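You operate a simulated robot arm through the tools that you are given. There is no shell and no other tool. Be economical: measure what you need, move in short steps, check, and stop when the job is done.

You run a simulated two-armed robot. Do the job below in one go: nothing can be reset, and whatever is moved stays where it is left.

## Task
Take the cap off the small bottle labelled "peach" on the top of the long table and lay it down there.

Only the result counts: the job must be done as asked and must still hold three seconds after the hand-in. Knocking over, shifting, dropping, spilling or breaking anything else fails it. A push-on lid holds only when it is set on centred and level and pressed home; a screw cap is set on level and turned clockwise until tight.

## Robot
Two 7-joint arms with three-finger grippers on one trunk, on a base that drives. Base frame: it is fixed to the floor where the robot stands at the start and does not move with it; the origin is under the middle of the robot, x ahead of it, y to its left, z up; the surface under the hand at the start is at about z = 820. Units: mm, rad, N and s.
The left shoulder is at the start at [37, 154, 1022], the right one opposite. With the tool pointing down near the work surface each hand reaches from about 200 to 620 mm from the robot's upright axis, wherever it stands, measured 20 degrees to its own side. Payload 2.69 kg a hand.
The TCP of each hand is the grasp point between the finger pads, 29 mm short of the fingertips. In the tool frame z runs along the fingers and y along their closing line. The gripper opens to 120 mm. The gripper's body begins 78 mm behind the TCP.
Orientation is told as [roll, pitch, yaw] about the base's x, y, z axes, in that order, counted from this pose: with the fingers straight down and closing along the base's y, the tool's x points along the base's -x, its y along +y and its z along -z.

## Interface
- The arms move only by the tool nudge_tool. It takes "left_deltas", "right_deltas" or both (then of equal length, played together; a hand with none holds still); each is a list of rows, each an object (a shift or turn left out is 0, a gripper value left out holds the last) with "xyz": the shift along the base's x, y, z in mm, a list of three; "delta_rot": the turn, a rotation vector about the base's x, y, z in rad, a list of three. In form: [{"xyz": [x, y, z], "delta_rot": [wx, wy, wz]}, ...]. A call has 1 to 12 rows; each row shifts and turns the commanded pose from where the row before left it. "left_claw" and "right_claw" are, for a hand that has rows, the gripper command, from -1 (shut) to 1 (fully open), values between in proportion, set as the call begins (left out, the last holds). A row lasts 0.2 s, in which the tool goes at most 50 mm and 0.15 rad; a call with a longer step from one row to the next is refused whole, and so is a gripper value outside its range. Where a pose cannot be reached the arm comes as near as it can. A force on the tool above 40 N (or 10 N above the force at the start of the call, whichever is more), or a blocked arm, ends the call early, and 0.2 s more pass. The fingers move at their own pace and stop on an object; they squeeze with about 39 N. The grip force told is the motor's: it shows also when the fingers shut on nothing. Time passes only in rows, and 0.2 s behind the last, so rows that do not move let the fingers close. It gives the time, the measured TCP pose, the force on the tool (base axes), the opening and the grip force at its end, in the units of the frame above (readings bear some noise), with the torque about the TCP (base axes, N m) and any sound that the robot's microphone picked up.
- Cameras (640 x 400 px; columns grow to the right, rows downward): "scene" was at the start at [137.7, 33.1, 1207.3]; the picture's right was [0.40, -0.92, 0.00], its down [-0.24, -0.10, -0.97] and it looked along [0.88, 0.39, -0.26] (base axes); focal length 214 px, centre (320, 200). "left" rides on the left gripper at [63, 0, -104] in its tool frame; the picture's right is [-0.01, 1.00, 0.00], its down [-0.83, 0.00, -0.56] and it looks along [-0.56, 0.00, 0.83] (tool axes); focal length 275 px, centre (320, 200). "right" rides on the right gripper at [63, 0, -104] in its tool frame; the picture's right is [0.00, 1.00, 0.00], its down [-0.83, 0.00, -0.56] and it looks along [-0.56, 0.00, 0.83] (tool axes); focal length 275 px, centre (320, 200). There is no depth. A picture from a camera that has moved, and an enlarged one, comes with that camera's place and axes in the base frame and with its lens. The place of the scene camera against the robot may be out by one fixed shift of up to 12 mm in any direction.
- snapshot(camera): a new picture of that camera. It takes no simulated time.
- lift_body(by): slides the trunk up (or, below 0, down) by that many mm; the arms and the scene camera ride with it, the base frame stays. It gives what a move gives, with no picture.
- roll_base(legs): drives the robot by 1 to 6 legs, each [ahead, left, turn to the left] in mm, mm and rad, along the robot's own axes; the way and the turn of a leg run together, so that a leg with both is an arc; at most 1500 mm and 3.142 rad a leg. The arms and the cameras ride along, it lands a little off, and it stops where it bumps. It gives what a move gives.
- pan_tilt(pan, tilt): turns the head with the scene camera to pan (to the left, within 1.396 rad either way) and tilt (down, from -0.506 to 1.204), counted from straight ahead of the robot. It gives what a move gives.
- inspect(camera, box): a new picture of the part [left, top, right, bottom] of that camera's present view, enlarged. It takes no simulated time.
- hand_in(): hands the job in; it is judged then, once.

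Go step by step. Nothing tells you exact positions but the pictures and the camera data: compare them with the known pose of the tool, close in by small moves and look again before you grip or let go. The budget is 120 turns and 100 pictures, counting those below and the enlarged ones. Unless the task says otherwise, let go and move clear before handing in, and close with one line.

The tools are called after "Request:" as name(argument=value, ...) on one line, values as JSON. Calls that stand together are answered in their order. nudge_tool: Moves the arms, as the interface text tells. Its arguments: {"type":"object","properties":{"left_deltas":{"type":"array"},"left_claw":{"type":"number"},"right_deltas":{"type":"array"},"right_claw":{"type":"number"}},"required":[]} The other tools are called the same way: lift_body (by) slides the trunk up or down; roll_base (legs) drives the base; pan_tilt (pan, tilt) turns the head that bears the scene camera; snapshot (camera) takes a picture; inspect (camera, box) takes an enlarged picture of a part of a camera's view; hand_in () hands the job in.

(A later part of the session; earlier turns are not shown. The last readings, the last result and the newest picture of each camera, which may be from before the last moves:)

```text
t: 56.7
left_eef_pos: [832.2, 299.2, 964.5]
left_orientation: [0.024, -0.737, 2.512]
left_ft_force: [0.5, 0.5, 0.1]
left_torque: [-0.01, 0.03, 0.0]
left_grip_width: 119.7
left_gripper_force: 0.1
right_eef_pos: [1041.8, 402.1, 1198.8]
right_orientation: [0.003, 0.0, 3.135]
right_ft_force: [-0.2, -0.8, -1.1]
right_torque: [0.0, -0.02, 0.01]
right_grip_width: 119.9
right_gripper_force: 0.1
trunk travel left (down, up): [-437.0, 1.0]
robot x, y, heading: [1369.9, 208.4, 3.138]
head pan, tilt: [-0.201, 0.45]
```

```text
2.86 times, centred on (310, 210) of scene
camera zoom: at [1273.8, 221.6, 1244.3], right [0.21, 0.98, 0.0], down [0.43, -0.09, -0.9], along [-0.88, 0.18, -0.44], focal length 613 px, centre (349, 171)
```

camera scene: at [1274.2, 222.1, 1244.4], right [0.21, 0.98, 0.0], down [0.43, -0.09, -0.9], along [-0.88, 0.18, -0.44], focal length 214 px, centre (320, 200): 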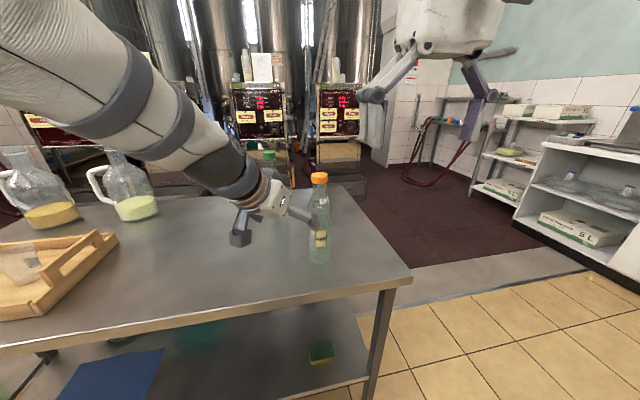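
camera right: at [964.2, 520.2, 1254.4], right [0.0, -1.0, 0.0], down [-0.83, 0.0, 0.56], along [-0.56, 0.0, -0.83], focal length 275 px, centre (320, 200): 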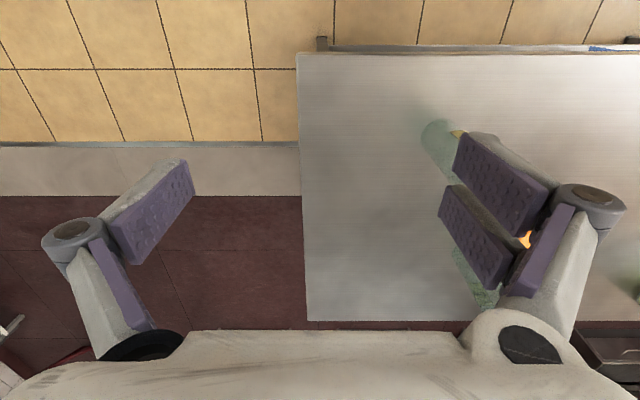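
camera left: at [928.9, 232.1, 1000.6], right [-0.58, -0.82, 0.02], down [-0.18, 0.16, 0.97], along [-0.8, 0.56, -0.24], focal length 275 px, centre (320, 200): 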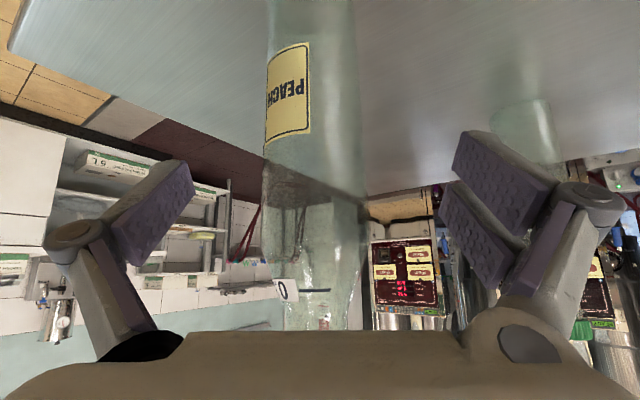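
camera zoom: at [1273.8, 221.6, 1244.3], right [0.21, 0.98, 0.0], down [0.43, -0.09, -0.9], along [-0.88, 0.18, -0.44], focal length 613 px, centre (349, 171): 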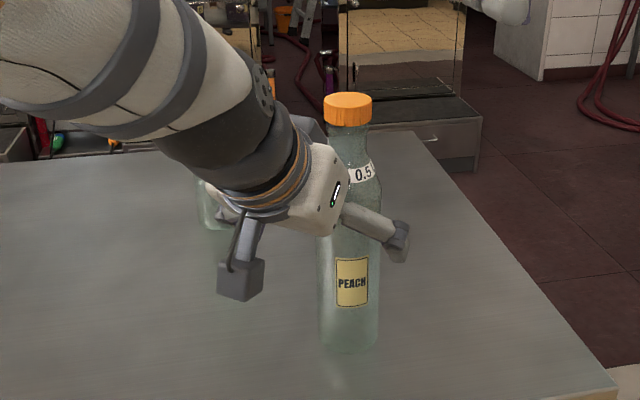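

Both fingers straddle the bottle. Advance the rest.

Request:
nudge_tool(left_deltas=[{"xyz": [-5.8, 4.2, -7.9]}, {"xyz": [-5.8, 4.2, -7.9]}, {"xyz": [-5.8, 4.2, -7.9]}, {"xyz": [-4, 3, -8]}])

Request:
inspect(camera="scene", box=[230, 140, 390, 280])

Request:
snapshot(camera="left")

```text
t: 57.7
left_eef_pos: [808.1, 311.4, 936.2]
left_orientation: [0.018, -0.746, 2.529]
left_ft_force: [0.6, 0.2, 1.0]
left_torque: [0.03, 0.0, -0.01]
left_grip_width: 119.9
left_gripper_force: 0.0
right_eef_pos: [1040.5, 402.0, 1200.1]
right_orientation: [0.001, -0.002, 3.133]
right_ft_force: [0.8, -0.3, -0.7]
right_torque: [0.01, 0.02, 0.03]
right_grip_width: 119.9
right_gripper_force: 0.1
trunk travel left (down, up): [-437.0, 1.0]
robot x, y, heading: [1369.2, 201.7, 3.136]
head pan, tilt: [-0.201, 0.45]
```

```text
2.86 times, centred on (310, 210) of scene
camera zoom: at [1274.2, 221.4, 1244.4], right [0.21, 0.98, 0.0], down [0.43, -0.09, -0.9], along [-0.88, 0.18, -0.44], focal length 613 px, centre (349, 171)
```

zoom: 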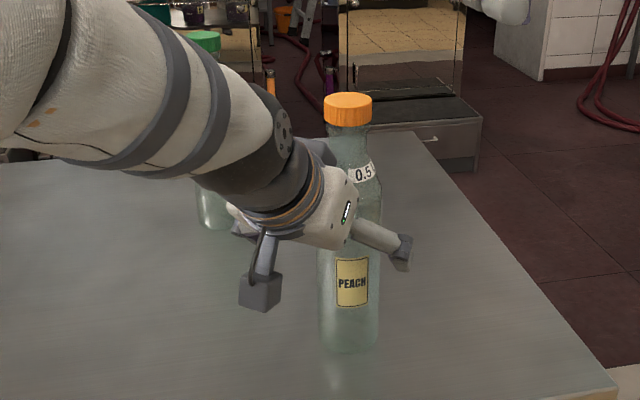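

```text
66 pictures are left
camera left: at [905.0, 244.8, 971.2], right [-0.57, -0.82, 0.02], down [-0.18, 0.15, 0.97], along [-0.8, 0.55, -0.23], focal length 275 px, centre (320, 200)
```

left: 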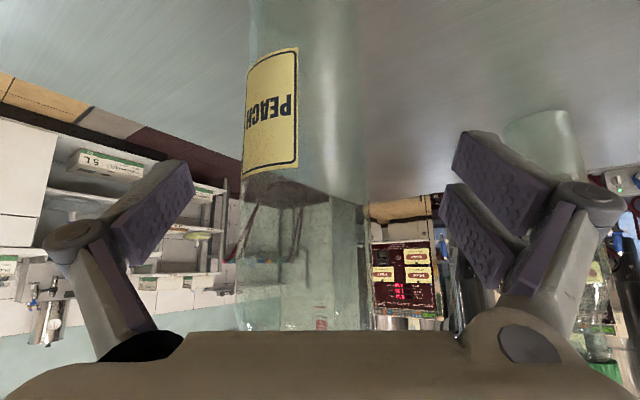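

The bottle sits about 6.5 mm off the finger midline; correct that.

Request:
nudge_tool(left_deltas=[{"xyz": [3.7, 5.3, 0]}, {"xyz": [0, 0, 0]}])

Request:
snapshot(camera="left")

```text
t: 58.3
left_eef_pos: [811.2, 314.3, 934.0]
left_orientation: [0.017, -0.74, 2.532]
left_ft_force: [-0.1, -0.2, 0.7]
left_torque: [-0.05, 0.04, -0.01]
left_grip_width: 120.2
left_gripper_force: 0.1
right_eef_pos: [1042.4, 401.1, 1198.8]
right_orientation: [-0.001, -0.004, 3.135]
right_ft_force: [0.3, 0.3, 0.1]
right_torque: [0.0, 0.0, 0.0]
right_grip_width: 119.9
right_gripper_force: 0.1
trunk travel left (down, up): [-437.0, 1.0]
robot x, y, heading: [1369.1, 209.3, 3.135]
head pan, tilt: [-0.201, 0.45]
```

```text
65 pictures are left
camera left: at [908.5, 248.7, 969.0], right [-0.57, -0.82, 0.02], down [-0.19, 0.15, 0.97], along [-0.8, 0.55, -0.24], focal length 275 px, centre (320, 200)
```

left: 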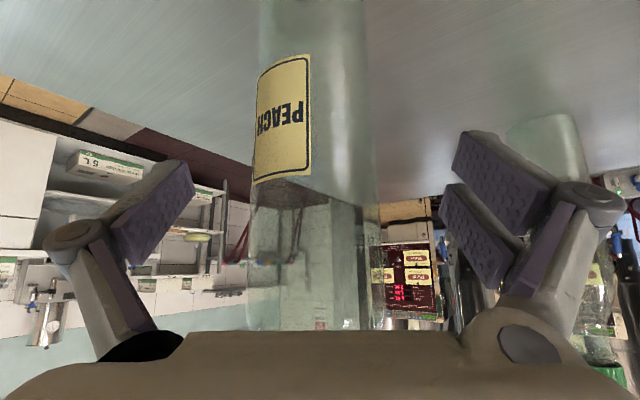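

Small final centring, then close the left gripper.

Request:
nudge_tool(left_deltas=[{"xyz": [1.4, 2, 0]}, {"xyz": [0, 0, 0]}])

Request:
nudge_tool(left_deltas=[{}, {}, {}, {}], left_claw=-1)

Request:
snapshot(camera="scene")

Request:
snapshot(camera="left")

```text
t: 58.9
left_eef_pos: [812.9, 317.9, 938.1]
left_orientation: [0.016, -0.745, 2.529]
left_ft_force: [-0.2, -0.1, -0.4]
left_torque: [0.0, -0.02, -0.02]
left_grip_width: 119.9
left_gripper_force: 0.0
right_eef_pos: [1042.7, 402.3, 1198.9]
right_orientation: [0.002, -0.002, 3.133]
right_ft_force: [0.3, -0.8, 0.1]
right_torque: [0.0, 0.01, 0.01]
right_grip_width: 120.0
right_gripper_force: 0.1
trunk travel left (down, up): [-437.0, 1.0]
robot x, y, heading: [1371.1, 206.9, 3.138]
head pan, tilt: [-0.201, 0.45]
```

```text
t: 59.9
left_eef_pos: [811.9, 317.9, 938.6]
left_orientation: [0.016, -0.747, 2.528]
left_ft_force: [-1.3, 0.8, 5.0]
left_torque: [0.21, 0.11, 0.0]
left_grip_width: 60.5
left_gripper_force: 39.1
right_eef_pos: [1042.5, 401.3, 1198.8]
right_orientation: [0.001, -0.002, 3.135]
right_ft_force: [-0.7, 0.1, 0.3]
right_torque: [0.02, -0.01, -0.03]
right_grip_width: 119.9
right_gripper_force: 0.0
trunk travel left (down, up): [-437.0, 1.0]
robot x, y, heading: [1370.8, 206.6, 3.134]
head pan, tilt: [-0.201, 0.45]
```

```text
64 pictures are left
camera scene: at [1274.8, 221.3, 1244.5], right [0.21, 0.98, 0.0], down [0.43, -0.09, -0.9], along [-0.88, 0.18, -0.43], focal length 214 px, centre (320, 200)
```

scene: 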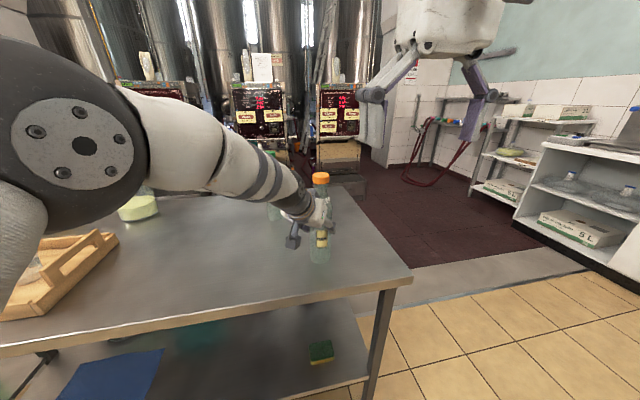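

```text
63 pictures are left
camera left: at [910.2, 252.4, 972.5], right [-0.57, -0.82, 0.01], down [-0.18, 0.14, 0.97], along [-0.8, 0.55, -0.23], focal length 275 px, centre (320, 200)
```

left: 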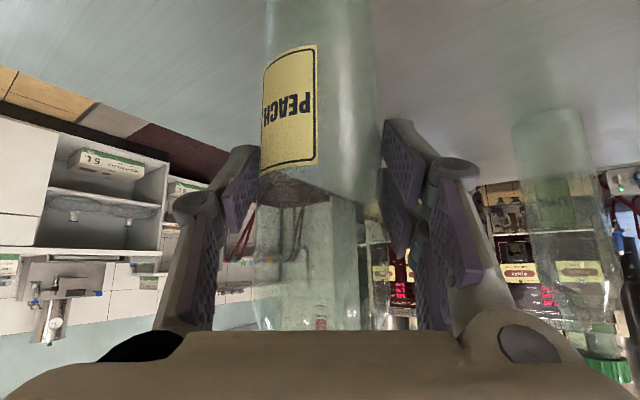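

The bottle is held at 60.5 mm. Now the right hand goes over the cap.

Request:
nudge_tool(right_deltas=[{"xyz": [-40, -13, -8]}, {"xyz": [-40, -13, -8]}, {"xyz": [-40, -13, -8]}, {"xyz": [-40, -13, -8]}, {"xyz": [-39, -13, -8]}, {"xyz": [-39, -14, -8]}, {}], right_claw=1)

Request:
snapshot(camera="right")

Request:
snapshot(camera="scene")

```text
t: 61.5
left_eef_pos: [813.0, 317.7, 939.3]
left_orientation: [0.018, -0.747, 2.529]
left_ft_force: [-1.3, 1.8, 13.9]
left_torque: [0.4, 0.6, -0.06]
left_grip_width: 60.6
left_gripper_force: 39.3
right_eef_pos: [890.6, 335.8, 1134.1]
right_orientation: [0.0, -0.002, 3.137]
right_ft_force: [1.3, -0.7, -1.0]
right_torque: [-0.01, -0.03, -0.02]
right_grip_width: 120.1
right_gripper_force: 0.1
right hand out of reach, approached as far as the arm can: row 4, 5, 6
trunk travel left (down, up): [-437.0, 1.0]
robot x, y, heading: [1373.1, 206.5, 3.135]
head pan, tilt: [-0.201, 0.45]
```

```text
62 pictures are left
camera right: at [953.6, 335.7, 1239.6], right [0.0, -1.0, 0.0], down [-0.83, 0.0, 0.56], along [-0.56, 0.0, -0.83], focal length 275 px, centre (320, 200)
```

right: 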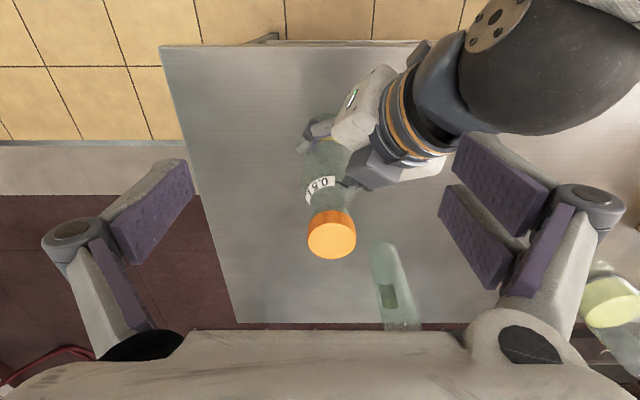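

```text
61 pictures are left
camera scene: at [1275.4, 221.3, 1244.6], right [0.21, 0.98, 0.0], down [0.43, -0.09, -0.9], along [-0.88, 0.18, -0.43], focal length 214 px, centre (320, 200)
```

scene: 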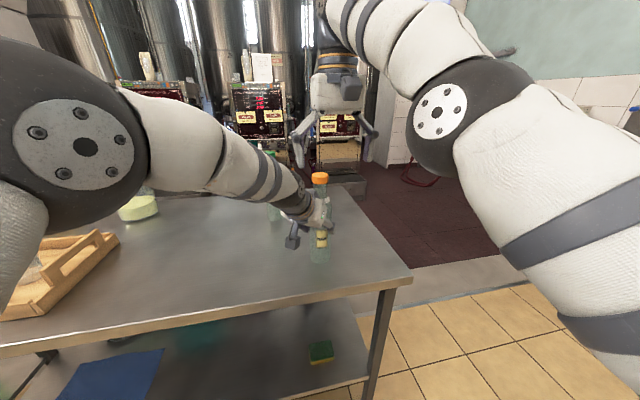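

The right hand can't reach vertically here (base too far back). I'll release the bottle, back the hands out, and drive closer (90 ahead, 80 left).

Request:
nudge_tool(left_deltas=[{"xyz": [0, 0, 1.5]}, {}], right_deltas=[{"xyz": [40, 13, 10]}, {"xyz": [40, 13, 10]}])

Request:
nudge_tool(left_deltas=[{}, {}, {}], left_claw=1, right_deltas=[{"xyz": [40, 13, 10]}, {"xyz": [20, 13, 10]}, {}])

Request:
nudge_tool(left_deltas=[{"xyz": [5.8, -4.2, 7.9]}, {"xyz": [11.6, -8.5, 15.8]}, {"xyz": [11.6, -8.5, 15.8]}, {"xyz": [11.6, -8.5, 15.8]}, {"xyz": [11.6, -8.5, 15.8]}, {"xyz": [11.6, -8.5, 15.8]}])

Request:
snapshot(camera="left")

```text
t: 62.1
left_eef_pos: [814.1, 318.7, 935.9]
left_orientation: [0.017, -0.738, 2.526]
left_ft_force: [-0.6, 0.7, 0.4]
left_torque: [-0.1, -0.11, -0.01]
left_grip_width: 60.4
left_gripper_force: 39.1
right_eef_pos: [970.5, 365.4, 1153.2]
right_orientation: [0.003, -0.002, 3.136]
right_ft_force: [0.3, -0.1, -0.1]
right_torque: [-0.02, 0.02, -0.01]
right_grip_width: 120.0
right_gripper_force: 0.1
trunk travel left (down, up): [-437.0, 1.0]
robot x, y, heading: [1368.7, 204.5, 3.128]
head pan, tilt: [-0.201, 0.45]
```

```text
t: 62.9
left_eef_pos: [812.9, 319.3, 939.9]
left_orientation: [0.018, -0.743, 2.528]
left_ft_force: [-0.2, -0.1, -0.2]
left_torque: [0.01, 0.0, -0.04]
left_grip_width: 120.0
left_gripper_force: 0.1
right_eef_pos: [1029.7, 389.2, 1172.5]
right_orientation: [-0.001, -0.001, 3.136]
right_ft_force: [0.2, -0.2, -0.6]
right_torque: [0.01, -0.02, 0.02]
right_grip_width: 120.0
right_gripper_force: 0.1
trunk travel left (down, up): [-437.0, 1.0]
robot x, y, heading: [1370.1, 208.6, 3.134]
head pan, tilt: [-0.201, 0.45]
```

```text
t: 64.3
left_eef_pos: [880.3, 275.6, 1022.1]
left_orientation: [0.023, -0.74, 2.514]
left_ft_force: [-0.5, -0.2, 0.0]
left_torque: [-0.01, -0.01, 0.01]
left_grip_width: 120.0
left_gripper_force: 0.0
right_eef_pos: [1030.3, 387.9, 1174.1]
right_orientation: [-0.001, -0.001, 3.135]
right_ft_force: [-0.3, -0.7, 0.5]
right_torque: [-0.01, 0.05, 0.0]
right_grip_width: 119.7
right_gripper_force: 0.1
trunk travel left (down, up): [-437.0, 1.0]
robot x, y, heading: [1368.2, 206.6, 3.136]
head pan, tilt: [-0.201, 0.45]
```

```text
60 pictures are left
camera left: at [977.4, 209.3, 1056.8], right [-0.58, -0.82, 0.02], down [-0.18, 0.15, 0.97], along [-0.8, 0.56, -0.24], focal length 275 px, centre (320, 200)
```

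left: 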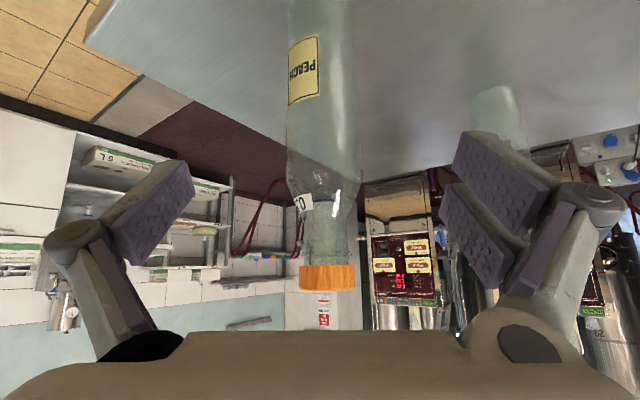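

Request:
nudge_tool(left_deltas=[{"xyz": [10, -40, 0]}, {"xyz": [10, -40, 0]}])

Request:
roll_base(legs=[[0, 80, 0], [90, 0, 0]])

Request:
snapshot(camera="right")

Request:
snapshot(camera="scene")

```text
t: 64.9
left_eef_pos: [899.9, 195.5, 1024.0]
left_orientation: [0.022, -0.74, 2.516]
left_ft_force: [0.2, 0.2, -0.1]
left_torque: [0.01, -0.01, 0.0]
left_grip_width: 120.1
left_gripper_force: 0.1
right_eef_pos: [1029.7, 388.2, 1173.8]
right_orientation: [0.001, -0.001, 3.133]
right_ft_force: [-0.3, -0.3, -0.1]
right_torque: [0.0, -0.02, 0.0]
right_grip_width: 120.2
right_gripper_force: 0.1
trunk travel left (down, up): [-437.0, 1.0]
robot x, y, heading: [1368.5, 204.7, 3.139]
head pan, tilt: [-0.201, 0.45]
```

```text
t: 66.9
left_eef_pos: [809.2, 115.4, 1023.4]
left_orientation: [0.023, -0.74, 2.516]
left_ft_force: [0.0, 0.4, 0.0]
left_torque: [0.02, 0.01, 0.0]
left_grip_width: 119.7
left_gripper_force: 0.1
right_eef_pos: [938.3, 310.0, 1173.1]
right_orientation: [0.001, -0.002, 3.137]
right_ft_force: [-1.2, 0.4, 0.1]
right_torque: [-0.01, -0.05, -0.01]
right_grip_width: 120.1
right_gripper_force: 0.1
trunk travel left (down, up): [-437.0, 1.0]
robot x, y, heading: [1278.2, 129.2, 3.137]
head pan, tilt: [-0.201, 0.45]
```

```text
59 pictures are left
camera right: at [1001.0, 308.9, 1277.6], right [0.0, -1.0, 0.0], down [-0.83, 0.0, 0.56], along [-0.56, 0.0, -0.83], focal length 275 px, centre (320, 200)
```

right: 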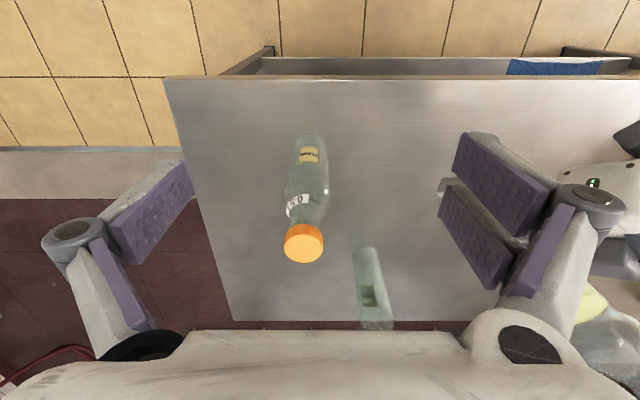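

```text
58 pictures are left
camera scene: at [1183.6, 142.6, 1244.5], right [0.2, 0.98, 0.0], down [0.43, -0.09, -0.9], along [-0.88, 0.18, -0.44], focal length 214 px, centre (320, 200)
```

scene: 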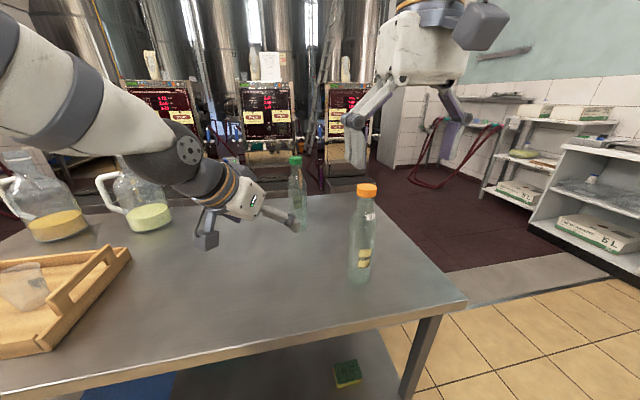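

Bottle at about (806, 325). First test right-hand reach over the cap (staying high), then return to left grip.

Request:
nudge_tool(right_deltas=[{"xyz": [-33, 4, -5]}, {"xyz": [-33, 4, -5]}, {"xyz": [-33, 4, -5]}, {"xyz": [-33, 3, -5]}, {"xyz": [0, 0, -20]}, {}], left_deltas=[{"xyz": [30, 0, 0]}, {"xyz": [31, 10, 0]}, {"xyz": [0, 20, 0]}, {"xyz": [0, 0, 0]}, {}, {}])

Request:
snapshot(camera="right")

Request:
snapshot(camera="left")

```text
t: 68.3
left_eef_pos: [863.3, 142.6, 1021.4]
left_orientation: [0.024, -0.74, 2.517]
left_ft_force: [0.1, -0.3, -0.8]
left_torque: [0.03, -0.04, -0.05]
left_grip_width: 119.9
left_gripper_force: 0.1
left hand out of reach, approached as far as the arm can: row 2
right_eef_pos: [803.4, 324.7, 1132.4]
right_orientation: [0.0, 0.001, 3.137]
right_ft_force: [-1.8, 0.0, -0.5]
right_torque: [0.01, -0.01, 0.02]
right_grip_width: 120.1
right_gripper_force: 0.0
trunk travel left (down, up): [-437.0, 1.0]
robot x, y, heading: [1281.0, 126.6, 3.132]
head pan, tilt: [-0.201, 0.45]
```

```text
57 pictures are left
camera right: at [867.3, 324.5, 1237.4], right [0.0, -1.0, 0.0], down [-0.83, 0.0, 0.56], along [-0.56, 0.0, -0.83], focal length 275 px, centre (320, 200)
```

right: 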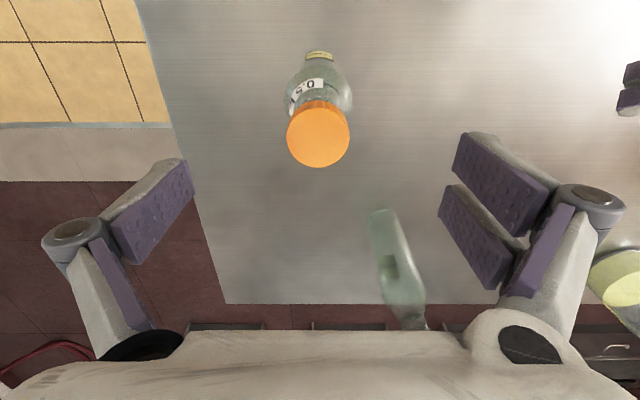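

```text
56 pictures are left
camera left: at [960.1, 76.0, 1056.5], right [-0.57, -0.82, 0.02], down [-0.18, 0.15, 0.97], along [-0.8, 0.55, -0.24], focal length 275 px, centre (320, 200)
```

left: 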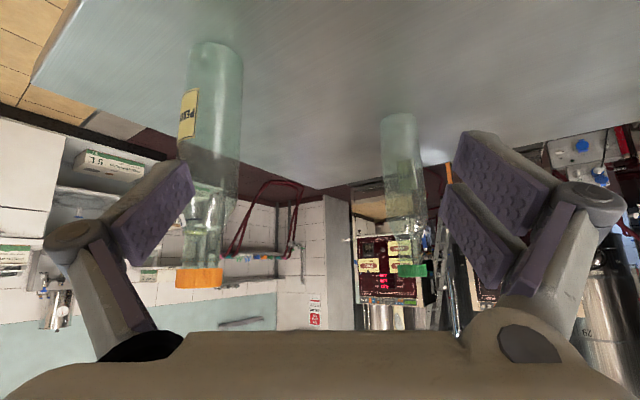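

Right hand reaches; cap axis at (806, 325.5). Now the left hand to its standoff again.

Request:
nudge_tool(left_deltas=[{"xyz": [2, 34, -2]}, {"xyz": [2, 34, -2]}, {"xyz": [2, 34, -3]}, {"xyz": [1, 34, -3]}, {}])

Request:
snapshot(camera="left")

Request:
snapshot(camera="scene")

```text
t: 69.5
left_eef_pos: [865.4, 275.5, 1012.9]
left_orientation: [0.003, -0.743, 2.538]
left_ft_force: [-0.3, -0.8, -0.3]
left_torque: [0.01, 0.05, 0.0]
left_grip_width: 120.0
left_gripper_force: 0.0
right_eef_pos: [804.2, 324.2, 1132.7]
right_orientation: [0.0, 0.001, 3.138]
right_ft_force: [0.2, -1.5, 0.4]
right_torque: [0.02, -0.01, 0.01]
right_grip_width: 120.0
right_gripper_force: 0.1
trunk travel left (down, up): [-437.0, 1.0]
robot x, y, heading: [1278.9, 127.7, 3.14]
head pan, tilt: [-0.201, 0.45]
```

```text
55 pictures are left
camera left: at [963.5, 209.5, 1047.9], right [-0.57, -0.82, 0.01], down [-0.19, 0.14, 0.97], along [-0.8, 0.55, -0.24], focal length 275 px, centre (320, 200)
```

left: 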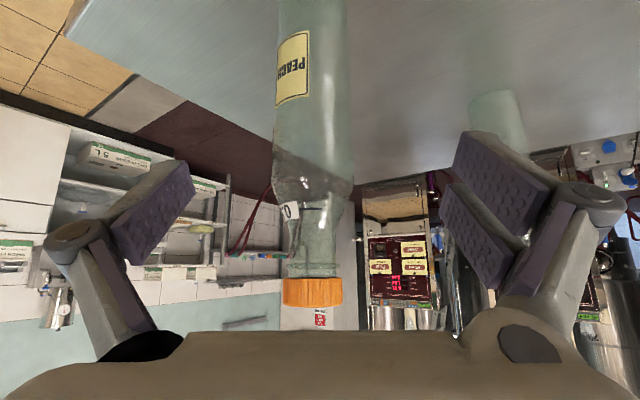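

```text
54 pictures are left
camera scene: at [1189.8, 160.6, 1244.9], right [0.4, 0.91, 0.0], down [0.39, -0.17, -0.9], along [-0.83, 0.37, -0.43], focal length 214 px, centre (320, 200)
```

scene: 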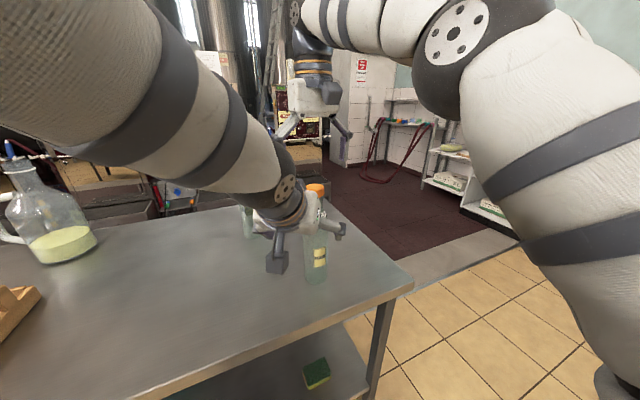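

The elbow nudged the head again, so I'll turn the head away, then centre and advance.

Request:
pan_tilt(pan=-0.7, tilt=0.45)

Request:
nudge_tool(left_deltas=[{"xyz": [4.2, 6.2, 0]}, {}])

Request:
snapshot(camera="left")

Request:
snapshot(camera="scene")

```text
t: 70.4
left_eef_pos: [869.6, 279.5, 1011.4]
left_orientation: [0.026, -0.741, 2.514]
left_ft_force: [0.2, -0.2, -0.4]
left_torque: [0.03, 0.0, 0.01]
left_grip_width: 120.0
left_gripper_force: 0.1
right_eef_pos: [804.8, 324.8, 1133.4]
right_orientation: [0.001, -0.001, 3.137]
right_ft_force: [0.4, -0.7, -0.5]
right_torque: [-0.01, 0.02, 0.02]
right_grip_width: 120.2
right_gripper_force: 0.0
trunk travel left (down, up): [-437.0, 1.0]
robot x, y, heading: [1278.5, 125.7, 3.135]
head pan, tilt: [-0.7, 0.45]
```

```text
t: 71.0
left_eef_pos: [872.5, 284.3, 1011.9]
left_orientation: [0.023, -0.74, 2.517]
left_ft_force: [0.4, 0.7, -0.3]
left_torque: [0.02, -0.01, 0.0]
left_grip_width: 120.3
left_gripper_force: 0.0
right_eef_pos: [804.7, 325.1, 1132.8]
right_orientation: [0.0, -0.001, 3.139]
right_ft_force: [-0.6, 0.1, 0.2]
right_torque: [0.02, -0.02, 0.0]
right_grip_width: 119.8
right_gripper_force: 0.1
trunk travel left (down, up): [-437.0, 1.0]
robot x, y, heading: [1281.9, 128.5, 3.138]
head pan, tilt: [-0.7, 0.45]
```

```text
53 pictures are left
camera left: at [970.1, 218.3, 1046.3], right [-0.57, -0.82, 0.02], down [-0.18, 0.15, 0.97], along [-0.8, 0.55, -0.24], focal length 275 px, centre (320, 200)
```

left: 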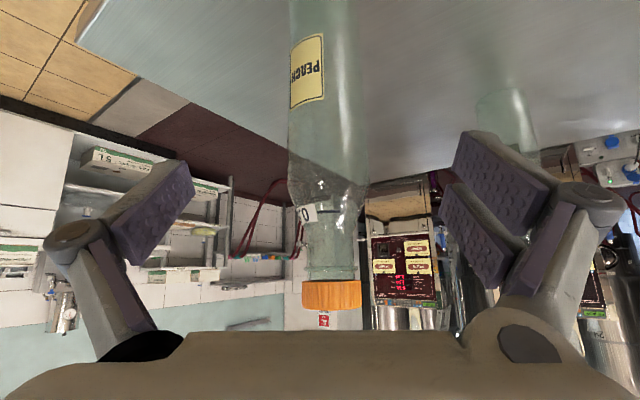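

```text
52 pictures are left
camera scene: at [1204.0, 183.3, 1244.4], right [0.65, 0.76, 0.0], down [0.33, -0.28, -0.9], along [-0.69, 0.58, -0.44], focal length 214 px, centre (320, 200)
```

scene: 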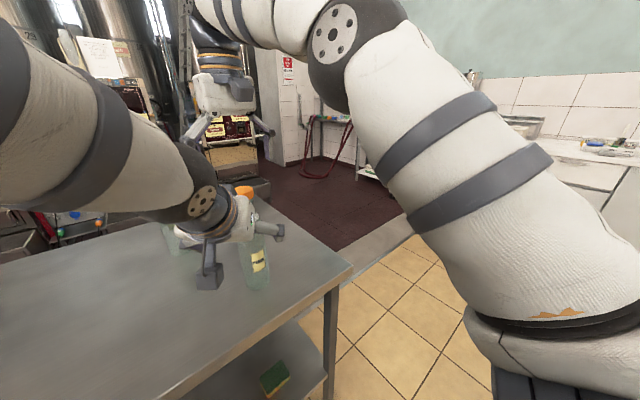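

Head is free now. Undo the 5.5 mm overcorrection and advance.

Request:
nudge_tool(left_deltas=[{"xyz": [-3.2, -4.5, 0]}, {"xyz": [-11, 8, -15]}, {"xyz": [-11, 8, -15]}, {"xyz": [-11, 8, -15]}, {"xyz": [-11, 8, -15]}, {}])

Request:
snapshot(camera="left")

```text
t: 72.4
left_eef_pos: [824.5, 312.6, 952.7]
left_orientation: [0.024, -0.742, 2.52]
left_ft_force: [-0.4, -0.1, 0.5]
left_torque: [0.0, 0.01, -0.03]
left_grip_width: 120.4
left_gripper_force: 0.0
right_eef_pos: [805.8, 323.8, 1134.4]
right_orientation: [0.001, -0.003, 3.138]
right_ft_force: [0.7, -0.1, 0.0]
right_torque: [0.02, -0.01, -0.02]
right_grip_width: 120.0
right_gripper_force: 0.0
trunk travel left (down, up): [-437.0, 1.0]
robot x, y, heading: [1284.3, 130.0, 3.142]
head pan, tilt: [-0.7, 0.45]
```

```text
51 pictures are left
camera left: at [922.1, 245.4, 986.9], right [-0.57, -0.82, 0.02], down [-0.18, 0.15, 0.97], along [-0.8, 0.55, -0.24], focal length 275 px, centre (320, 200)
```

left: 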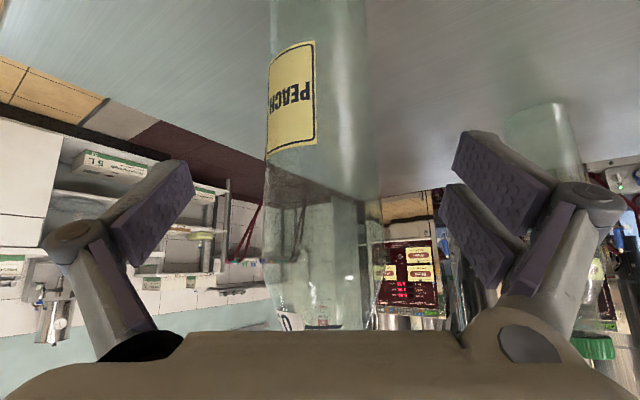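

Centred; final advance and close.

Request:
nudge_tool(left_deltas=[{"xyz": [-6.5, 4.6, -8]}, {"xyz": [-6.5, 4.6, -8]}, {}])

Request:
nudge_tool(left_deltas=[{}, {}, {}, {}], left_claw=-1)

Request:
snapshot(camera="right")

Request:
snapshot(camera="left")

```text
t: 73.2
left_eef_pos: [808.3, 318.4, 941.2]
left_orientation: [0.015, -0.747, 2.531]
left_ft_force: [-0.2, -0.7, 0.0]
left_torque: [-0.01, -0.02, -0.02]
left_grip_width: 120.0
left_gripper_force: 0.1
right_eef_pos: [804.6, 325.0, 1134.0]
right_orientation: [0.0, -0.002, 3.137]
right_ft_force: [0.8, -0.6, 0.2]
right_torque: [0.0, 0.01, 0.0]
right_grip_width: 119.8
right_gripper_force: 0.0
trunk travel left (down, up): [-437.0, 1.0]
robot x, y, heading: [1280.1, 128.6, 3.139]
head pan, tilt: [-0.7, 0.45]
```

```text
t: 74.2
left_eef_pos: [807.2, 318.5, 940.0]
left_orientation: [0.017, -0.748, 2.534]
left_ft_force: [-2.6, 3.7, 9.7]
left_torque: [0.27, 0.47, -0.11]
left_grip_width: 60.5
left_gripper_force: 38.7
right_eef_pos: [806.0, 326.0, 1133.5]
right_orientation: [-0.001, -0.003, 3.139]
right_ft_force: [0.3, 0.0, -0.4]
right_torque: [-0.02, 0.02, 0.0]
right_grip_width: 120.1
right_gripper_force: 0.1
trunk travel left (down, up): [-437.0, 1.0]
robot x, y, heading: [1278.1, 130.4, 3.137]
head pan, tilt: [-0.7, 0.45]
```

```text
50 pictures are left
camera right: at [868.7, 325.0, 1238.5], right [0.0, -1.0, 0.0], down [-0.83, 0.0, 0.56], along [-0.56, 0.0, -0.83], focal length 275 px, centre (320, 200)
```

right: 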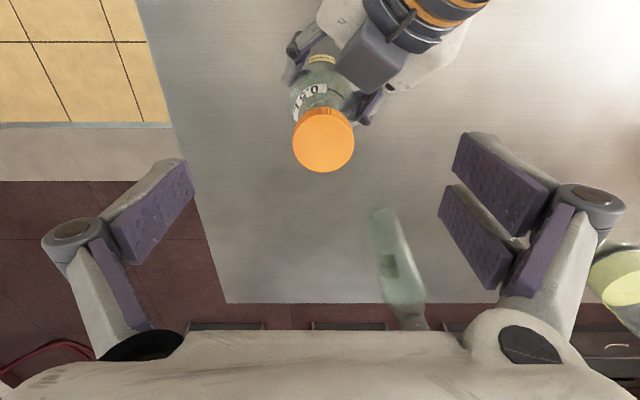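

```text
49 pictures are left
camera left: at [905.0, 252.5, 974.3], right [-0.57, -0.82, 0.01], down [-0.18, 0.14, 0.97], along [-0.8, 0.55, -0.23], focal length 275 px, centre (320, 200)
```

left: 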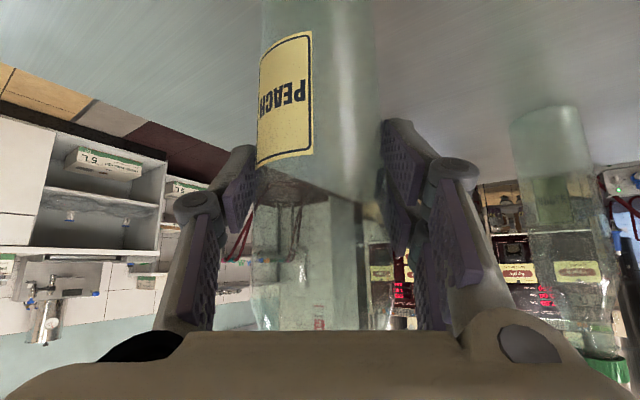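

Grip is firm again. Align the right hand on the cap axis (803.5, 323), pre-rotate it clockwise 45° and narrow the fingers to about 70 mm.

Request:
nudge_tool(right_deltas=[{"xyz": [-2, -2, 0], "delta_rot": [0, 0, -0.131]}, {"delta_rot": [0, 0, -0.131]}, {"delta_rot": [0, 0, -0.131]}, {"delta_rot": [0, 0, -0.131]}, {"delta_rot": [0, 0, -0.131]}, {"delta_rot": [0, 0, -0.131]}, {}], right_claw=0.17)

Request:
snapshot(camera="right")

Request:
snapshot(camera="scene")

```text
t: 75.8
left_eef_pos: [807.9, 318.2, 940.5]
left_orientation: [0.013, -0.746, 2.536]
left_ft_force: [-3.7, 0.2, 8.6]
left_torque: [-0.03, 0.6, -0.02]
left_grip_width: 60.1
left_gripper_force: 38.3
right_eef_pos: [804.6, 322.5, 1132.2]
right_orientation: [0.002, -0.002, 2.35]
right_ft_force: [-0.5, -0.5, -0.4]
right_torque: [0.0, 0.02, 0.03]
right_grip_width: 69.9
right_gripper_force: 0.1
trunk travel left (down, up): [-437.0, 1.0]
robot x, y, heading: [1281.9, 127.7, 3.14]
head pan, tilt: [-0.7, 0.45]
```

```text
48 pictures are left
camera right: at [848.5, 277.4, 1238.1], right [-0.71, -0.71, 0.0], down [-0.59, 0.59, 0.56], along [-0.39, 0.39, -0.83], focal length 275 px, centre (320, 200)
```

right: 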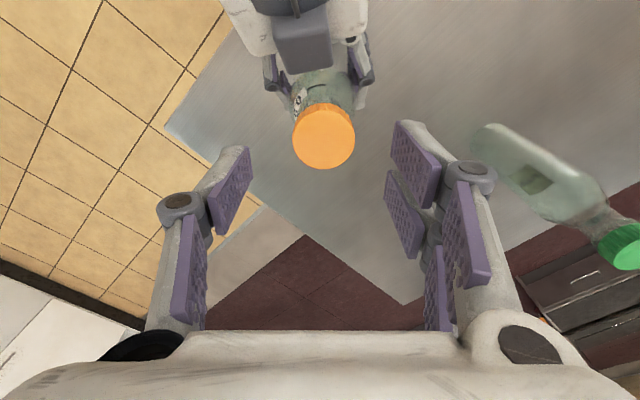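

```text
47 pictures are left
camera scene: at [1204.2, 183.2, 1244.5], right [0.65, 0.76, 0.0], down [0.33, -0.28, -0.9], along [-0.69, 0.58, -0.44], focal length 214 px, centre (320, 200)
```

scene: 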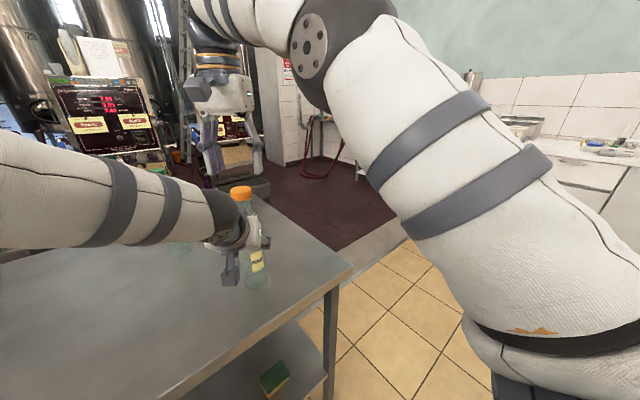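

Cap sits roughly at (802.5, 321.5). Descend over it.

Request:
nudge_tool(right_deltas=[{"xyz": [-2, -1, -15]}, {"xyz": [0, 0, -15]}, {"xyz": [0, 0, -15]}, {}])

Request:
snapshot(camera="right")

Request:
inspect(camera="scene", box=[150, 100, 320, 300])

```text
t: 76.8
left_eef_pos: [808.0, 318.1, 939.5]
left_orientation: [0.015, -0.746, 2.534]
left_ft_force: [-1.4, -1.1, 7.8]
left_torque: [0.04, 0.42, -0.02]
left_grip_width: 60.5
left_gripper_force: 38.7
right_eef_pos: [802.9, 320.7, 1089.3]
right_orientation: [0.002, -0.002, 2.35]
right_ft_force: [-0.4, -0.9, 0.0]
right_torque: [0.03, 0.02, -0.02]
right_grip_width: 70.4
right_gripper_force: 0.1
trunk travel left (down, up): [-437.0, 1.0]
robot x, y, heading: [1278.2, 127.4, 3.141]
head pan, tilt: [-0.7, 0.45]
```

```text
46 pictures are left
camera right: at [847.2, 276.6, 1192.8], right [-0.71, -0.71, 0.0], down [-0.59, 0.59, 0.56], along [-0.4, 0.39, -0.83], focal length 275 px, centre (320, 200)
```

right: 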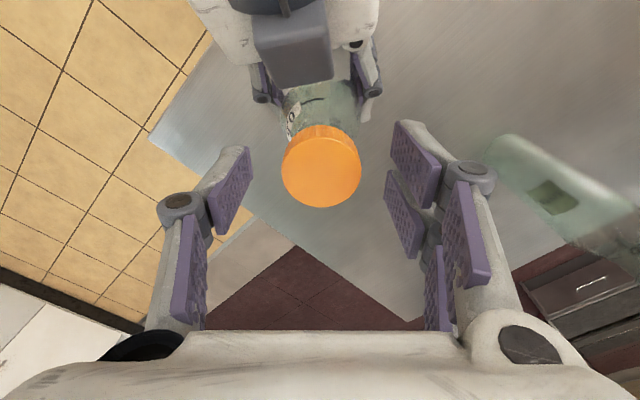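

```text
2.00 times, centred on (235, 200) of scene
camera zoom: at [1204.4, 183.1, 1244.5], right [0.65, 0.76, 0.0], down [0.33, -0.28, -0.9], along [-0.69, 0.58, -0.43], focal length 429 px, centre (490, 200)
```

zoom: 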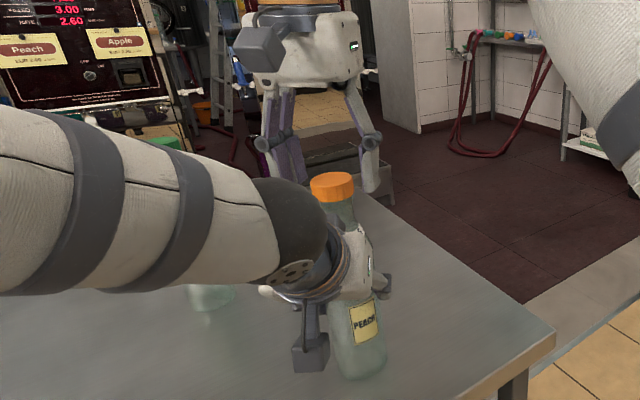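

Centred laterally. Descend the last 22 mm and close on the cap.

Request:
nudge_tool(right_deltas=[{"xyz": [0.5, -0.5, -11]}, {"xyz": [0.5, -0.5, -11]}, {}])

Request:
nudge_tool(right_deltas=[{}, {}, {}], right_claw=-1)

Request:
snapshot(camera="right")

Request:
inspect(camera="scene", box=[190, 150, 300, 290])

```text
t: 77.6
left_eef_pos: [807.1, 317.8, 941.1]
left_orientation: [0.014, -0.747, 2.535]
left_ft_force: [-1.8, -0.3, 9.0]
left_torque: [0.12, 0.31, 0.0]
left_grip_width: 60.3
left_gripper_force: 38.9
right_eef_pos: [804.0, 319.9, 1067.3]
right_orientation: [0.003, -0.002, 2.352]
right_ft_force: [0.1, -0.2, -0.1]
right_torque: [0.05, -0.07, -0.01]
right_grip_width: 70.4
right_gripper_force: 0.0
trunk travel left (down, up): [-437.0, 1.0]
robot x, y, heading: [1280.1, 131.0, 3.138]
head pan, tilt: [-0.7, 0.45]
```

```text
t: 78.4
left_eef_pos: [807.6, 319.4, 940.2]
left_orientation: [0.014, -0.748, 2.534]
left_ft_force: [-1.9, -0.3, 8.2]
left_torque: [0.2, 0.15, -0.04]
left_grip_width: 60.5
left_gripper_force: 39.2
right_eef_pos: [803.6, 321.2, 1066.4]
right_orientation: [0.002, -0.002, 2.352]
right_ft_force: [0.8, 1.5, 0.3]
right_torque: [0.04, 0.0, -0.02]
right_grip_width: 35.6
right_gripper_force: 38.7
trunk travel left (down, up): [-437.0, 1.0]
robot x, y, heading: [1281.9, 126.9, 3.137]
head pan, tilt: [-0.7, 0.45]
```

```text
44 pictures are left
camera right: at [848.2, 274.8, 1170.7], right [-0.71, -0.71, 0.0], down [-0.59, 0.59, 0.56], along [-0.39, 0.39, -0.83], focal length 275 px, centre (320, 200)
```

right: 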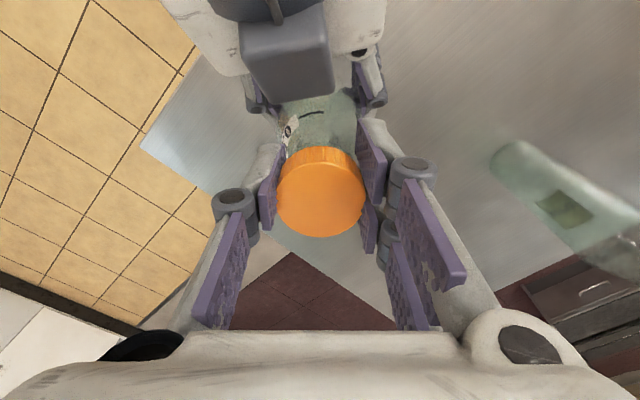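

```text
2.86 times, centred on (245, 220) of scene
camera zoom: at [1204.5, 183.2, 1244.5], right [0.65, 0.76, 0.0], down [0.33, -0.28, -0.9], along [-0.69, 0.58, -0.43], focal length 613 px, centre (534, 143)
```

zoom: 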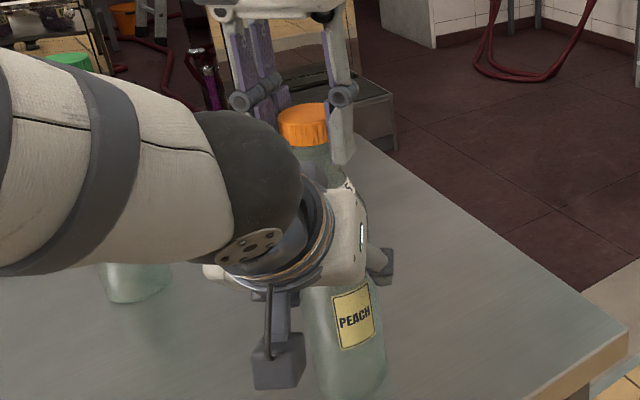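

Cap held at 35.6 mm. Try a small counter-clockwise turn.

Request:
nudge_tool(right_deltas=[{"delta_rot": [0, 0, 0.08]}, {"delta_rot": [0, 0, 0.08]}, {"delta_rot": [0, 0, 0.08]}, {"delta_rot": [0, 0, 0.08]}])

```text
t: 79.4
left_eef_pos: [807.9, 318.3, 939.3]
left_orientation: [0.014, -0.747, 2.535]
left_ft_force: [-2.7, -5.9, 6.0]
left_torque: [0.87, 0.05, 0.06]
left_grip_width: 60.2
left_gripper_force: 38.6
right_eef_pos: [804.0, 320.1, 1066.7]
right_orientation: [0.001, -0.003, 2.673]
right_ft_force: [1.5, 6.5, 3.0]
right_torque: [0.15, -0.14, -0.07]
right_grip_width: 35.4
right_gripper_force: 39.0
trunk travel left (down, up): [-437.0, 1.0]
robot x, y, heading: [1282.8, 128.3, 3.144]
head pan, tilt: [-0.7, 0.45]
```

It turns with low torque. Continue with a slight rise.

Request:
nudge_tool(right_deltas=[{"xyz": [0, 0, 0.1], "delta_rot": [0, 0, 0.12]}, {"xyz": [0, 0, 0.1], "delta_rot": [0, 0, 0.12]}, {"xyz": [0, 0, 0.1], "delta_rot": [0, 0, 0.12]}, {"xyz": [0, 0, 0.1], "delta_rot": [0, 0, 0.12]}, {"xyz": [0, 0, 0.1], "delta_rot": [0, 0, 0.12]}, {"xyz": [0, 0, 0.1], "delta_rot": [0, 0, 0.12]}, {"xyz": [0, 0, 0.1], "delta_rot": [0, 0, 0.12]}, {"xyz": [0, 0, 0.1], "delta_rot": [0, 0, 0.12]}, {"xyz": [0, 0, 0.1], "delta_rot": [0, 0, 0.12]}, {"xyz": [0, 0, 0.1], "delta_rot": [0, 0, 0.12]}, {"xyz": [0, 0, 0.1], "delta_rot": [0, 0, 0.12]}, {"xyz": [0, 0, 0.1], "delta_rot": [0, 0, 0.12]}])

Request:
snapshot(camera="right")

Request:
snapshot(camera="left")

```text
t: 82.0
left_eef_pos: [808.2, 316.9, 939.3]
left_orientation: [0.014, -0.746, 2.536]
left_ft_force: [1.4, -29.3, 0.1]
left_torque: [2.13, -0.4, 0.26]
left_grip_width: 61.2
left_gripper_force: 39.2
right_eef_pos: [805.1, 321.4, 1067.5]
right_orientation: [-0.002, 0.001, -2.17]
right_ft_force: [2.2, 25.6, 9.4]
right_torque: [0.6, -0.08, -0.09]
right_grip_width: 35.2
right_gripper_force: 38.7
trunk travel left (down, up): [-437.0, 1.0]
robot x, y, heading: [1281.0, 130.0, 3.142]
head pan, tilt: [-0.7, 0.45]
```

```text
42 pictures are left
camera right: at [839.6, 372.2, 1172.2], right [0.83, -0.56, 0.0], down [-0.46, -0.69, 0.55], along [-0.31, -0.46, -0.83], focal length 275 px, centre (320, 200)
```

right: 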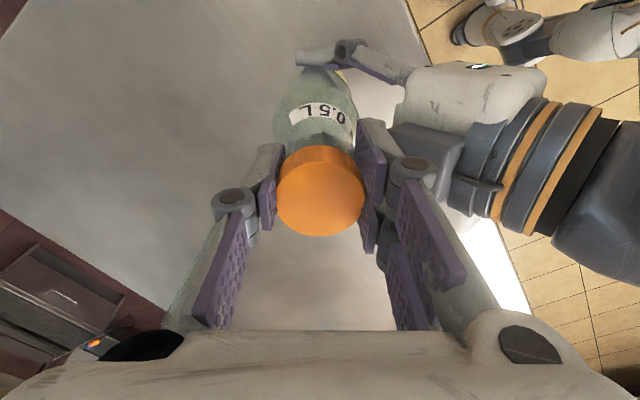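

```text
41 pictures are left
camera left: at [905.6, 251.8, 974.0], right [-0.56, -0.83, 0.01], down [-0.19, 0.14, 0.97], along [-0.8, 0.55, -0.23], focal length 275 px, centre (320, 200)
```

left: 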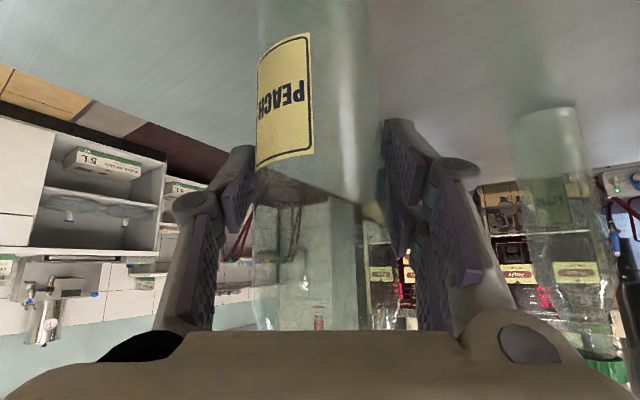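

The bottle holds still while the cap turns. A side load of ~25 N has built up, so I'll shift the right hand +y a little while continuing.

Request:
nudge_tool(right_deltas=[{"xyz": [0, 1, 0]}, {"xyz": [0, 1, 0.1], "delta_rot": [0, 0, 0.12]}, {"xyz": [0, 0, 0.1], "delta_rot": [0, 0, 0.12]}, {"xyz": [0, 0, 0.1], "delta_rot": [0, 0, 0.12]}, {"xyz": [0, 0, 0.1], "delta_rot": [0, 0, 0.12]}, {"xyz": [0, 0, 0.1], "delta_rot": [0, 0, 0.12]}])

```text
t: 83.4
left_eef_pos: [808.4, 318.4, 939.5]
left_orientation: [0.013, -0.746, 2.535]
left_ft_force: [8.3, -20.8, 0.2]
left_torque: [1.57, 0.62, 0.18]
left_grip_width: 60.7
left_gripper_force: 39.4
right_eef_pos: [803.3, 321.6, 1067.4]
right_orientation: [0.001, 0.0, -1.568]
right_ft_force: [-6.2, 18.4, 3.9]
right_torque: [0.49, -0.04, -0.09]
right_grip_width: 35.0
right_gripper_force: 39.0
trunk travel left (down, up): [-437.0, 1.0]
robot x, y, heading: [1280.4, 129.0, 3.142]
head pan, tilt: [-0.7, 0.45]
```

Request:
nudge_tool(right_deltas=[{"xyz": [0, 1, 0.1], "delta_rot": [0, 0, 0.12]}, {"xyz": [0, 1, 0.1], "delta_rot": [0, 0, 0.12]}, {"xyz": [0, 0, 0.1], "delta_rot": [0, 0, 0.12]}, {"xyz": [0, 0, 0.1], "delta_rot": [0, 0, 0.12]}, {"xyz": [0, 0, 0.1], "delta_rot": [0, 0, 0.12]}, {"xyz": [0, 0, 0.1], "delta_rot": [0, 0, 0.12]}])

Request:
inspect(camera="right", box=[220, 60, 420, 260])

Request:
inspect(camera="scene", box=[190, 150, 300, 290])

```text
t: 84.8
left_eef_pos: [808.5, 320.0, 939.5]
left_orientation: [0.014, -0.748, 2.533]
left_ft_force: [10.5, 0.6, -0.3]
left_torque: [0.04, 0.55, 0.03]
left_grip_width: 60.3
left_gripper_force: 38.8
right_eef_pos: [804.3, 323.1, 1068.0]
right_orientation: [-0.003, -0.004, -0.847]
right_ft_force: [-8.0, 1.7, 7.3]
right_torque: [0.32, 0.24, -0.02]
right_grip_width: 35.4
right_gripper_force: 39.4
trunk travel left (down, up): [-437.0, 1.0]
robot x, y, heading: [1280.3, 131.1, 3.135]
head pan, tilt: [-0.7, 0.45]
```

```text
2.00 times, centred on (320, 160) of right
camera zoom: at [762.0, 370.1, 1172.8], right [0.75, 0.67, 0.0], down [0.55, -0.62, 0.56], along [0.37, -0.42, -0.83], focal length 551 px, centre (320, 280)
```

zoom: 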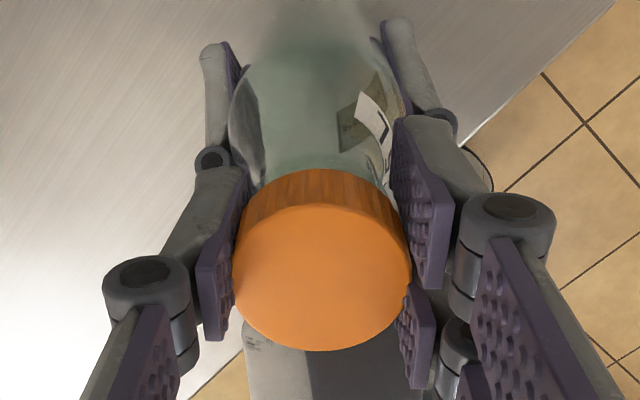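

```text
2.86 times, centred on (245, 220) of scene
camera zoom: at [1204.6, 183.5, 1244.5], right [0.65, 0.76, 0.0], down [0.33, -0.28, -0.9], along [-0.69, 0.58, -0.43], focal length 613 px, centre (534, 143)
```

zoom: 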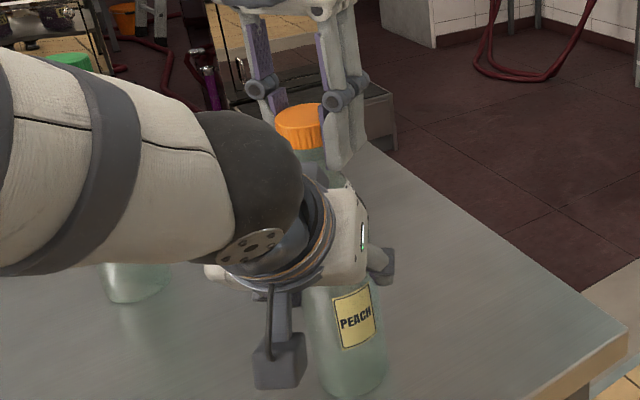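

Half a turn done. Gently test lifting.

Request:
nudge_tool(right_deltas=[{"xyz": [-0.5, 0, 1]}, {"xyz": [0, 0, 1]}, {}])

```text
t: 85.6
left_eef_pos: [807.0, 319.6, 940.0]
left_orientation: [0.015, -0.747, 2.534]
left_ft_force: [-0.3, 8.4, 1.2]
left_torque: [-0.69, -0.34, 0.03]
left_grip_width: 60.0
left_gripper_force: 38.8
right_eef_pos: [804.0, 323.4, 1069.7]
right_orientation: [0.003, -0.004, -0.849]
right_ft_force: [0.5, -7.7, -2.2]
right_torque: [-0.3, 0.25, -0.01]
right_grip_width: 35.3
right_gripper_force: 38.9
trunk travel left (down, up): [-437.0, 1.0]
robot x, y, heading: [1278.0, 128.8, 3.133]
head pan, tilt: [-0.7, 0.45]
```

Request:
nudge_tool(right_deltas=[{"xyz": [0, -0.5, 1]}, {"xyz": [0, 0, 1]}, {"xyz": [0, 0, 1]}, {}])

```text
t: 86.6
left_eef_pos: [806.0, 319.5, 941.0]
left_orientation: [0.014, -0.751, 2.534]
left_ft_force: [2.5, -0.6, 22.4]
left_torque: [0.11, 0.22, -0.05]
left_grip_width: 60.4
left_gripper_force: 39.1
right_eef_pos: [803.3, 324.1, 1071.8]
right_orientation: [0.003, -0.001, -0.852]
right_ft_force: [-2.2, 0.7, -25.7]
right_torque: [0.05, 0.14, 0.01]
right_grip_width: 34.8
right_gripper_force: 39.0
trunk travel left (down, up): [-437.0, 1.0]
robot x, y, heading: [1281.4, 129.7, 3.136]
head pan, tilt: [-0.7, 0.45]
```

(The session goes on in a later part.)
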